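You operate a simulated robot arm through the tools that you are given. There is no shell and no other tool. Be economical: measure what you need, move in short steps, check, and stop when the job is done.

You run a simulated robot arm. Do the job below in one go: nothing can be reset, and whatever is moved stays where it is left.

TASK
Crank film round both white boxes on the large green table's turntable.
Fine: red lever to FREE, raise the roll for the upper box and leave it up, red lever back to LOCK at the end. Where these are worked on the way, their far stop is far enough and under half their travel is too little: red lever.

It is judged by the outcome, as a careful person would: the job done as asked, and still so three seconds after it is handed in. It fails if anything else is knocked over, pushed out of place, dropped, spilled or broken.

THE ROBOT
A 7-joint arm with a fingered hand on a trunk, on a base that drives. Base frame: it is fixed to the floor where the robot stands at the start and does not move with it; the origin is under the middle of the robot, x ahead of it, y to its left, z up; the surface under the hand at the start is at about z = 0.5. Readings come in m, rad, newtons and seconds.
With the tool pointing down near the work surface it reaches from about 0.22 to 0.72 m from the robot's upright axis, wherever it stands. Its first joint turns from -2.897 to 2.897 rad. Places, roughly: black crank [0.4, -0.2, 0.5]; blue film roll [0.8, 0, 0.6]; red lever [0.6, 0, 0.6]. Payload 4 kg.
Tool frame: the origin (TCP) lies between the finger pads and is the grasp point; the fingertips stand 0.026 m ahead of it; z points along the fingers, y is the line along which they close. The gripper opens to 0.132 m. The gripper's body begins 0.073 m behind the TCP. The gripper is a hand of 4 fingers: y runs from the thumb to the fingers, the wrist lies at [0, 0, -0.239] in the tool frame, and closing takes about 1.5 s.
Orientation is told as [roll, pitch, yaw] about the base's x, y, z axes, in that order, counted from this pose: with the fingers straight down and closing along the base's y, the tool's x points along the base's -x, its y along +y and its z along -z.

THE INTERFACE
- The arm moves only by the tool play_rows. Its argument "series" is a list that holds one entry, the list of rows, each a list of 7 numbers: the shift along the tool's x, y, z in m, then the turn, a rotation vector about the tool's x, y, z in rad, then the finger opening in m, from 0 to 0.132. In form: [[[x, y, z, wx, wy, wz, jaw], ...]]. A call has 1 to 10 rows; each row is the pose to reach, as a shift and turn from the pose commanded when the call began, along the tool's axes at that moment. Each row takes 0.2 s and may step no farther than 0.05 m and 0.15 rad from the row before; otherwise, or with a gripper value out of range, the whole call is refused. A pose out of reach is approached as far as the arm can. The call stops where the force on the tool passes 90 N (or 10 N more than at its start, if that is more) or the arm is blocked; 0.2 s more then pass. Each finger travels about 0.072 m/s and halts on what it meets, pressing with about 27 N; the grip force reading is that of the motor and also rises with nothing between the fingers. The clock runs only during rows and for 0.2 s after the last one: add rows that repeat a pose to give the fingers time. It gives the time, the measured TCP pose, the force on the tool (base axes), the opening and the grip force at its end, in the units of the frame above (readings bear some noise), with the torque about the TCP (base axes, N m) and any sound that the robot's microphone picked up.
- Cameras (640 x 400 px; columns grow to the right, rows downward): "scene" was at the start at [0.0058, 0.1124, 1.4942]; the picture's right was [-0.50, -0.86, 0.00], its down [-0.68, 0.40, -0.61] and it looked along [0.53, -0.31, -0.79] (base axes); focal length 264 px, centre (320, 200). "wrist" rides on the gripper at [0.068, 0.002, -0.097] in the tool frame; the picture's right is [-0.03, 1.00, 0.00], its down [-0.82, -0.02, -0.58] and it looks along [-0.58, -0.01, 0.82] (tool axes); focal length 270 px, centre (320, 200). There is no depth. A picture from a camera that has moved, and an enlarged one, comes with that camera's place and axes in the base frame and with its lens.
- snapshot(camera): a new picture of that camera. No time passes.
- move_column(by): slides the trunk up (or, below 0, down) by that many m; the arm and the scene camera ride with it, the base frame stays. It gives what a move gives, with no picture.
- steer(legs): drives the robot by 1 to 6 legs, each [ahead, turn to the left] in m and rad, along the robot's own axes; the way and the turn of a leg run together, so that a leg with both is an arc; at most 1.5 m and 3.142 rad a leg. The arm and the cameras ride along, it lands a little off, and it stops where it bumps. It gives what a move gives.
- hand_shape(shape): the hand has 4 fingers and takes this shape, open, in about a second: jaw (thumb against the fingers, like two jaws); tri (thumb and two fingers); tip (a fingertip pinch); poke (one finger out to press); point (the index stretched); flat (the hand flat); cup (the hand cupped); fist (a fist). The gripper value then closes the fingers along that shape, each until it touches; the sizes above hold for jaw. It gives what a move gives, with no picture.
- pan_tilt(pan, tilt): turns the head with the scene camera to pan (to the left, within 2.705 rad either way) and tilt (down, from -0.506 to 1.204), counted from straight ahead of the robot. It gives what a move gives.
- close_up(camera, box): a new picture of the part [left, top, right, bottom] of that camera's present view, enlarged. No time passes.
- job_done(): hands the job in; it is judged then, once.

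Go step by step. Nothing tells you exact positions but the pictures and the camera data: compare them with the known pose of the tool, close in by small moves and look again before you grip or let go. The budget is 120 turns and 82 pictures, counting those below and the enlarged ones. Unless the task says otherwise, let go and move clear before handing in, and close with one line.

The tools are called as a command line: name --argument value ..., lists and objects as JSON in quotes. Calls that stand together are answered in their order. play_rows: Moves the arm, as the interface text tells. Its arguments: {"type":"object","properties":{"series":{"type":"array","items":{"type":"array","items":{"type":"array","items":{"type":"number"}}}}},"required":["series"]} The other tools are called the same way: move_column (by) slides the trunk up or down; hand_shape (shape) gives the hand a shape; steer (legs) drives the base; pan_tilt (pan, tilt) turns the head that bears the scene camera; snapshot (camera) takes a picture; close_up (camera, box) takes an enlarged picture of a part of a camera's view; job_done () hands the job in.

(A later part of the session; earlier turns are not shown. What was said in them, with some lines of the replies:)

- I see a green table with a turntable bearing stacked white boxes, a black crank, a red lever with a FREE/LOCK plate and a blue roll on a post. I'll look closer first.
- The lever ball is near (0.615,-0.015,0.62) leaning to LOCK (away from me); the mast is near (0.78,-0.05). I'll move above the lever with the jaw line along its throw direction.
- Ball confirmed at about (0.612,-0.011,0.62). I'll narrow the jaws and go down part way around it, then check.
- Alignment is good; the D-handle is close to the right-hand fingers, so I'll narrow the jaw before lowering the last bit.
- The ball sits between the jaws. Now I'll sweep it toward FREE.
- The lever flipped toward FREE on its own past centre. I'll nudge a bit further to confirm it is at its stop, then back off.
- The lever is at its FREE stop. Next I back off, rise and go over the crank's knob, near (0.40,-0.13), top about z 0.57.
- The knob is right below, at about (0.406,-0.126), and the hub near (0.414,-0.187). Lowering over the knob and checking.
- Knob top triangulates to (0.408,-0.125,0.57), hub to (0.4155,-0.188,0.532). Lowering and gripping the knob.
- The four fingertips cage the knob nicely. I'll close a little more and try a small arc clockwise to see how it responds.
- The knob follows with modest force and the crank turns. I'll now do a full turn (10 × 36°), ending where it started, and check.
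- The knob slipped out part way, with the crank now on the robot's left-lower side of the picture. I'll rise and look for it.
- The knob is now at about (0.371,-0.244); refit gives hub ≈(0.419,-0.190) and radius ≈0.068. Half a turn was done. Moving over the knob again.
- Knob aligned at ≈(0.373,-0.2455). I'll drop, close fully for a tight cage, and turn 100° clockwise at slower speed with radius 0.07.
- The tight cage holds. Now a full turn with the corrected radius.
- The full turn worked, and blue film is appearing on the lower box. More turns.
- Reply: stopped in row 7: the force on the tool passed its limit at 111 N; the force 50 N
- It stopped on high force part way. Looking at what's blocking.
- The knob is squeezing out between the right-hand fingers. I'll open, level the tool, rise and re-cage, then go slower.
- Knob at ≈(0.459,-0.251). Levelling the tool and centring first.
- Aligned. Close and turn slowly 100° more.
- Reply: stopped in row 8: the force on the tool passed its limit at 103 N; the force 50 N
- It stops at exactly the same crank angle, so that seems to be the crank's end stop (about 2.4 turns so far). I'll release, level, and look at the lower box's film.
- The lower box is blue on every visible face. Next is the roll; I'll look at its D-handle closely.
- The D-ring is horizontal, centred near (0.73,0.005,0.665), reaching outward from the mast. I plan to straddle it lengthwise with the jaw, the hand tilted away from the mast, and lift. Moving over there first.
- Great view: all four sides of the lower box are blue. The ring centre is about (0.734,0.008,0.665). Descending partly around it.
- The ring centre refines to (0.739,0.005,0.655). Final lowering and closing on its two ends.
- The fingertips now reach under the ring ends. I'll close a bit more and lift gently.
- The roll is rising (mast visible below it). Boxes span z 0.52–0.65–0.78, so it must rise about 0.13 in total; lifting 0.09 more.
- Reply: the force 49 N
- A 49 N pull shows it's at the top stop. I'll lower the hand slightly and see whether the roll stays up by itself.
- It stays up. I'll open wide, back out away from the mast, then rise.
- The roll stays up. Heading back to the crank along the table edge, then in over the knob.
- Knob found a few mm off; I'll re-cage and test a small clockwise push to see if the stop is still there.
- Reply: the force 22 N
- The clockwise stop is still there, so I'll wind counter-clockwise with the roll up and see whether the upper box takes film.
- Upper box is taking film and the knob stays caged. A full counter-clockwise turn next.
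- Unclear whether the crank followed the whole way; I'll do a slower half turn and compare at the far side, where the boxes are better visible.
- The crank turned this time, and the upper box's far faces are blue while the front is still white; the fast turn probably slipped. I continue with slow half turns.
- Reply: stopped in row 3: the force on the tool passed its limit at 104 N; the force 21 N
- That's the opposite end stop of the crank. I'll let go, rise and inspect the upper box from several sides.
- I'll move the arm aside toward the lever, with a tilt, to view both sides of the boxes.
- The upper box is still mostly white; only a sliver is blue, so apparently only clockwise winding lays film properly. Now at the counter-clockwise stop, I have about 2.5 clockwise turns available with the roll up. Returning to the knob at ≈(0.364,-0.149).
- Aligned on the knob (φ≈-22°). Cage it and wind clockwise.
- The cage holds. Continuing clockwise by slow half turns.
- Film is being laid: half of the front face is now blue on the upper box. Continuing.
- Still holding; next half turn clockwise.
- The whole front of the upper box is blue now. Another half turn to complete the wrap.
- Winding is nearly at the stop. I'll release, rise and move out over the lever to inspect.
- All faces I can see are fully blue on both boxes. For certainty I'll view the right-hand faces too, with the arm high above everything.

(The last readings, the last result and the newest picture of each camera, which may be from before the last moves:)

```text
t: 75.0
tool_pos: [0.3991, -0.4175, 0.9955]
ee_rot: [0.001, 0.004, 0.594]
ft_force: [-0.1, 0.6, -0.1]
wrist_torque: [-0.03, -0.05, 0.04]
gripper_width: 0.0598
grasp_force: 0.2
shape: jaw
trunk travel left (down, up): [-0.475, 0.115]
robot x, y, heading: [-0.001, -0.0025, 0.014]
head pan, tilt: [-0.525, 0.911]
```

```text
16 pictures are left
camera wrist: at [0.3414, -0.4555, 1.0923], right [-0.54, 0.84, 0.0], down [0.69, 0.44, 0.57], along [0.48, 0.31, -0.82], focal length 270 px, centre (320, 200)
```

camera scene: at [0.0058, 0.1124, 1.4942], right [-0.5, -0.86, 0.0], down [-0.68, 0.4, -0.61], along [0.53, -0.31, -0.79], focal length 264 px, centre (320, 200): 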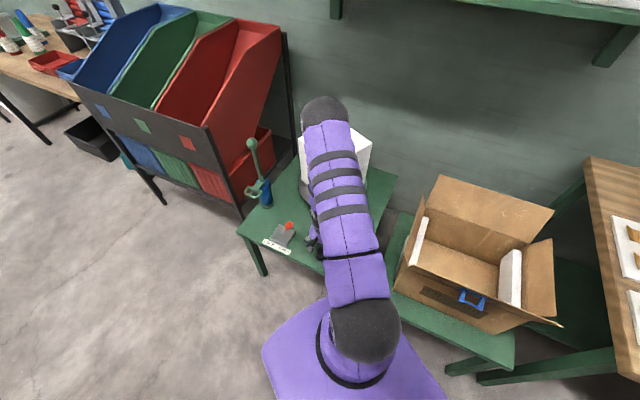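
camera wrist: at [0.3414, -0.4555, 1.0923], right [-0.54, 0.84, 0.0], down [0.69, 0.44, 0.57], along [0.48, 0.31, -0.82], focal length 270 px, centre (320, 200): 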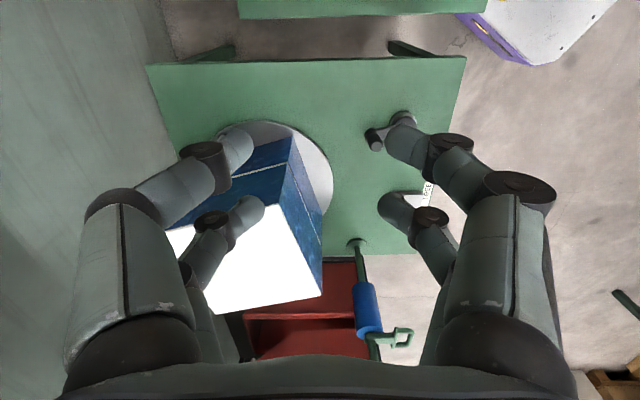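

Right-hand faces are blue too, so both boxes are wrapped. Now back to the lever: I'll come in behind its ball (at ≈(0.54,-0.06,0.62)) with nearly closed fingers and push it to LOCK.

play_rows --series '[[[-0.0109, 0.0108, 0, 0, 0, 0.08, 0.05], [-0.0218, 0.0215, 0, 0, 0, 0.16, 0.04], [-0.0327, 0.0323, 0, 0, 0, 0.24, 0.03], [-0.0436, 0.043, 0, 0, 0, 0.32, 0.02], [-0.0545, 0.0538, 0, 0, 0, 0.4, 0.02], [-0.0654, 0.0646, 0, 0, 0, 0.48, 0.02], [-0.0763, 0.0753, 0, 0, 0, 0.56, 0.02], [-0.0872, 0.0861, 0, 0, 0, 0.64, 0.02], [-0.0981, 0.0968, 0, 0, 0, 0.72, 0.02], [-0.109, 0.1076, 0, 0, 0, 0.8, 0.02]]]'

play_rows --series '[[[-0.0023, 0.0184, 0.0275, 0, 0, 0.08, 0.02], [-0.0046, 0.0368, 0.055, 0, 0, 0.16, 0.02], [-0.0068, 0.0552, 0.0825, 0, 0, 0.24, 0.02], [-0.0091, 0.0736, 0.11, 0, 0, 0.32, 0.02], [-0.0114, 0.092, 0.1375, 0, 0, 0.4, 0.02], [-0.0137, 0.1104, 0.165, 0, 0, 0.48, 0.02], [-0.016, 0.1288, 0.1925, 0, 0, 0.56, 0.02], [-0.0182, 0.1472, 0.22, 0, 0, 0.64, 0.02], [-0.0205, 0.1656, 0.2475, 0, 0, 0.72, 0.02], [-0.0228, 0.184, 0.2755, 0, 0, 0.804, 0.02]]]'

snapshot --camera "wrist"

```text
t: 77.2
tool_pos: [0.4296, -0.2689, 0.995]
ee_rot: [-0.002, 0.003, -0.208]
ft_force: [-0.1, -0.8, 0.2]
wrist_torque: [0.02, -0.03, 0.01]
gripper_width: 0.0207
grasp_force: 0.0
shape: jaw
trunk travel left (down, up): [-0.475, 0.115]
robot x, y, heading: [-0.0027, 0.0045, 0.006]
head pan, tilt: [-0.525, 0.911]
```

```text
t: 79.4
tool_pos: [0.4893, -0.0929, 0.7186]
ee_rot: [-0.004, -0.002, -1.014]
ft_force: [0.3, -0.1, 0.4]
wrist_torque: [-0.01, 0.03, 0.02]
gripper_width: 0.0204
grasp_force: 0.0
shape: jaw
trunk travel left (down, up): [-0.475, 0.115]
robot x, y, heading: [0.0005, 0.0003, 0.009]
head pan, tilt: [-0.525, 0.911]
```

```text
15 pictures are left
camera wrist: at [0.4537, -0.0351, 0.8148], right [0.86, 0.51, 0.0], down [0.41, -0.7, 0.58], along [0.29, -0.5, -0.82], focal length 270 px, centre (320, 200)
```

wrist: 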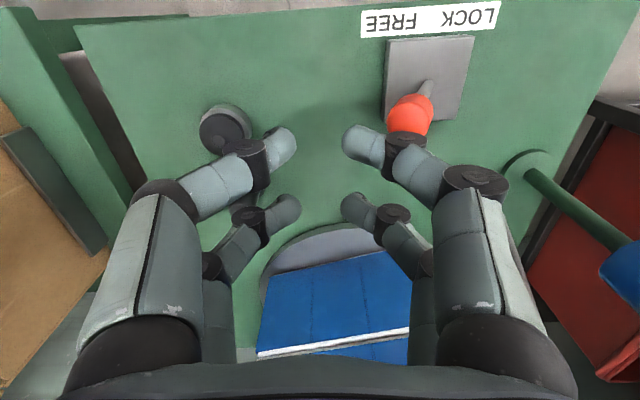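

The finger knuckles would be close to the ball, so I'll back off 4 cm, descend, then push.

play_rows --series '[[[0.005, -0.02, 0, 0, 0, 0, 0.02], [0.005, -0.04, 0, 0, 0, 0, 0.02], [0.005, -0.04, 0.04, 0, 0, 0, 0.02], [0.005, -0.04, 0.08, 0, 0, 0, 0.02], [0.005, -0.04, 0.095, 0, 0, 0, 0.02], [0.005, -0.02, 0.095, 0, 0, 0, 0.02], [0.005, 0.0, 0.095, 0, 0, 0, 0.02], [0.005, 0.02, 0.095, 0, 0, 0, 0.02], [0.005, 0.04, 0.095, 0, 0, 0, 0.02], [0.005, 0.055, 0.095, 0, 0, 0, 0.02]]]'

snapshot --camera "wrist"

```text
t: 81.6
tool_pos: [0.5339, -0.0612, 0.6221]
ee_rot: [-0.004, -0.002, -1.012]
ft_force: [0.3, 0.3, 0.1]
wrist_torque: [0.03, 0.01, -0.01]
gripper_width: 0.0204
grasp_force: 0.0
shape: jaw
trunk travel left (down, up): [-0.475, 0.115]
robot x, y, heading: [-0.0007, 0.0036, 0.004]
head pan, tilt: [-0.525, 0.911]
```

```text
14 pictures are left
camera wrist: at [0.4988, -0.002, 0.7193], right [0.86, 0.51, 0.0], down [0.42, -0.7, 0.58], along [0.29, -0.5, -0.82], focal length 270 px, centre (320, 200)
```

wrist: 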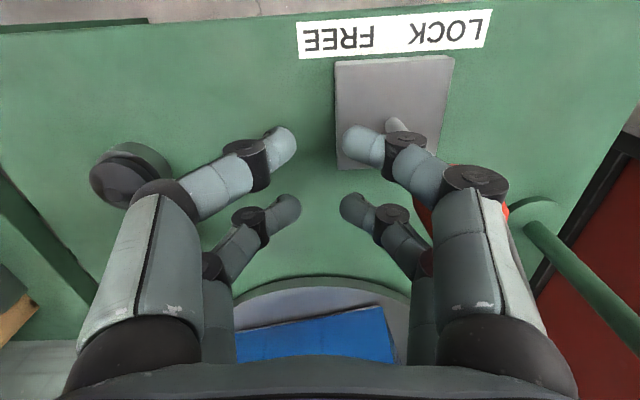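

The ball has gone past centre; pushing a bit further to seat it at LOCK.

play_rows --series '[[[0, 0.012, 0, 0, 0, 0, 0.02], [0, 0.02, 0, 0, 0, 0, 0.02], [0, 0.026, 0, 0, 0, 0, 0.02], [0, 0.031, 0, 0, 0, 0, 0.02]]]'

close_up --camera "scene" --box '[220, 150, 340, 270]'

```text
t: 82.6
tool_pos: [0.5589, -0.0455, 0.6216]
ee_rot: [-0.004, 0.0, -1.013]
ft_force: [0.7, 0.6, 0.3]
wrist_torque: [0.0, -0.01, 0.02]
gripper_width: 0.0201
grasp_force: 0.1
shape: jaw
trunk travel left (down, up): [-0.475, 0.115]
robot x, y, heading: [0.0002, -0.0008, 0.009]
head pan, tilt: [-0.525, 0.911]
```

```text
3.33 times, centred on (280, 210) of scene
camera zoom: at [0.0055, 0.1129, 1.4942], right [-0.5, -0.87, 0.0], down [-0.69, 0.39, -0.61], along [0.53, -0.3, -0.79], focal length 880 px, centre (453, 167)
```

zoom: 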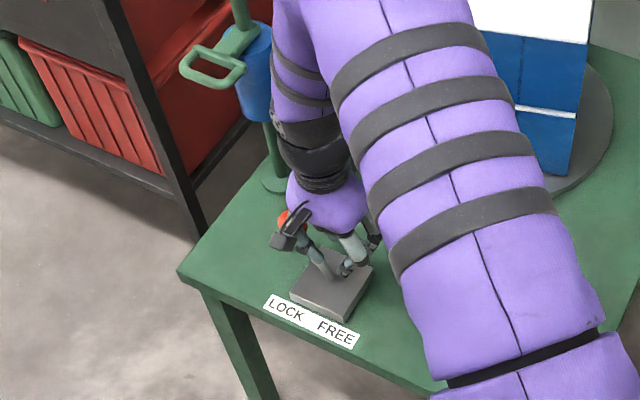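

The lever leans to LOCK. I'll back off, rise, and check everything.

play_rows --series '[[[0, -0.03, 0, 0, 0, 0, 0.02], [0, -0.07, 0, 0, 0, 0, 0.02], [0, -0.09, -0.04, 0, 0, 0, 0.03], [0, -0.09, -0.085, 0, 0, 0, 0.05], [0, -0.09, -0.13, 0, 0, 0, 0.06], [0.02, -0.1, -0.17, 0, 0, 0, 0.06]]]'

snapshot --camera "wrist"

close_up --camera "scene" --box '[220, 120, 340, 270]'

```text
t: 84.0
tool_pos: [0.4616, -0.0814, 0.7929]
ee_rot: [-0.005, 0.0, -1.012]
ft_force: [0.2, 0.1, 0.5]
wrist_torque: [0.04, 0.01, 0.02]
gripper_width: 0.0597
grasp_force: 0.0
shape: jaw
trunk travel left (down, up): [-0.475, 0.115]
robot x, y, heading: [0.003, 0.0014, 0.005]
head pan, tilt: [-0.525, 0.911]
```

```text
12 pictures are left
camera wrist: at [0.4267, -0.0228, 0.8907], right [0.86, 0.51, 0.0], down [0.42, -0.7, 0.58], along [0.29, -0.5, -0.82], focal length 270 px, centre (320, 200)
```

wrist: 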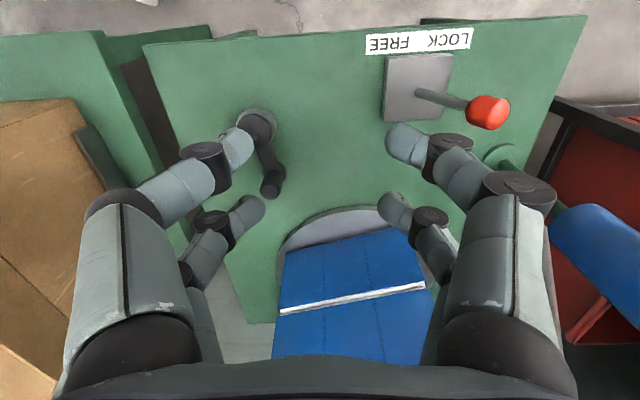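

```text
2.67 times, centred on (280, 195) of scene
camera zoom: at [0.0055, 0.1128, 1.4942], right [-0.5, -0.87, 0.0], down [-0.69, 0.39, -0.61], along [0.53, -0.3, -0.79], focal length 704 px, centre (427, 213)
```

zoom: 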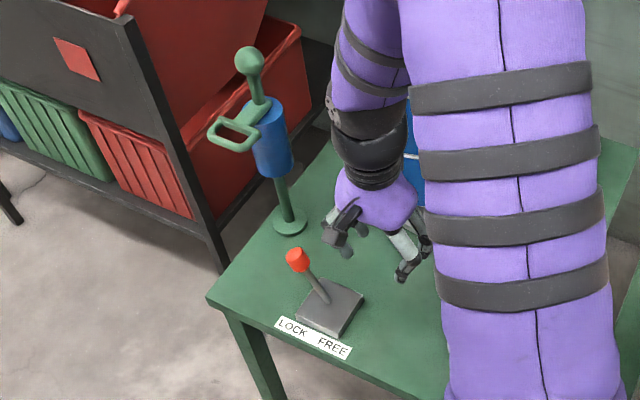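

The lever is back at LOCK at its original lean, the roll is up, the visible faces of both boxes are blue, and the hand is clear. Handing in.

job_done

```text
The job is handed in.
```

I wound blue film round both boxes on the turntable. The roll is left up, the red lever is back at LOCK, and the arm is clear. I couldn't see the back face of either box; I'm counting it as covered because the turntable went well past a full turn for each box.
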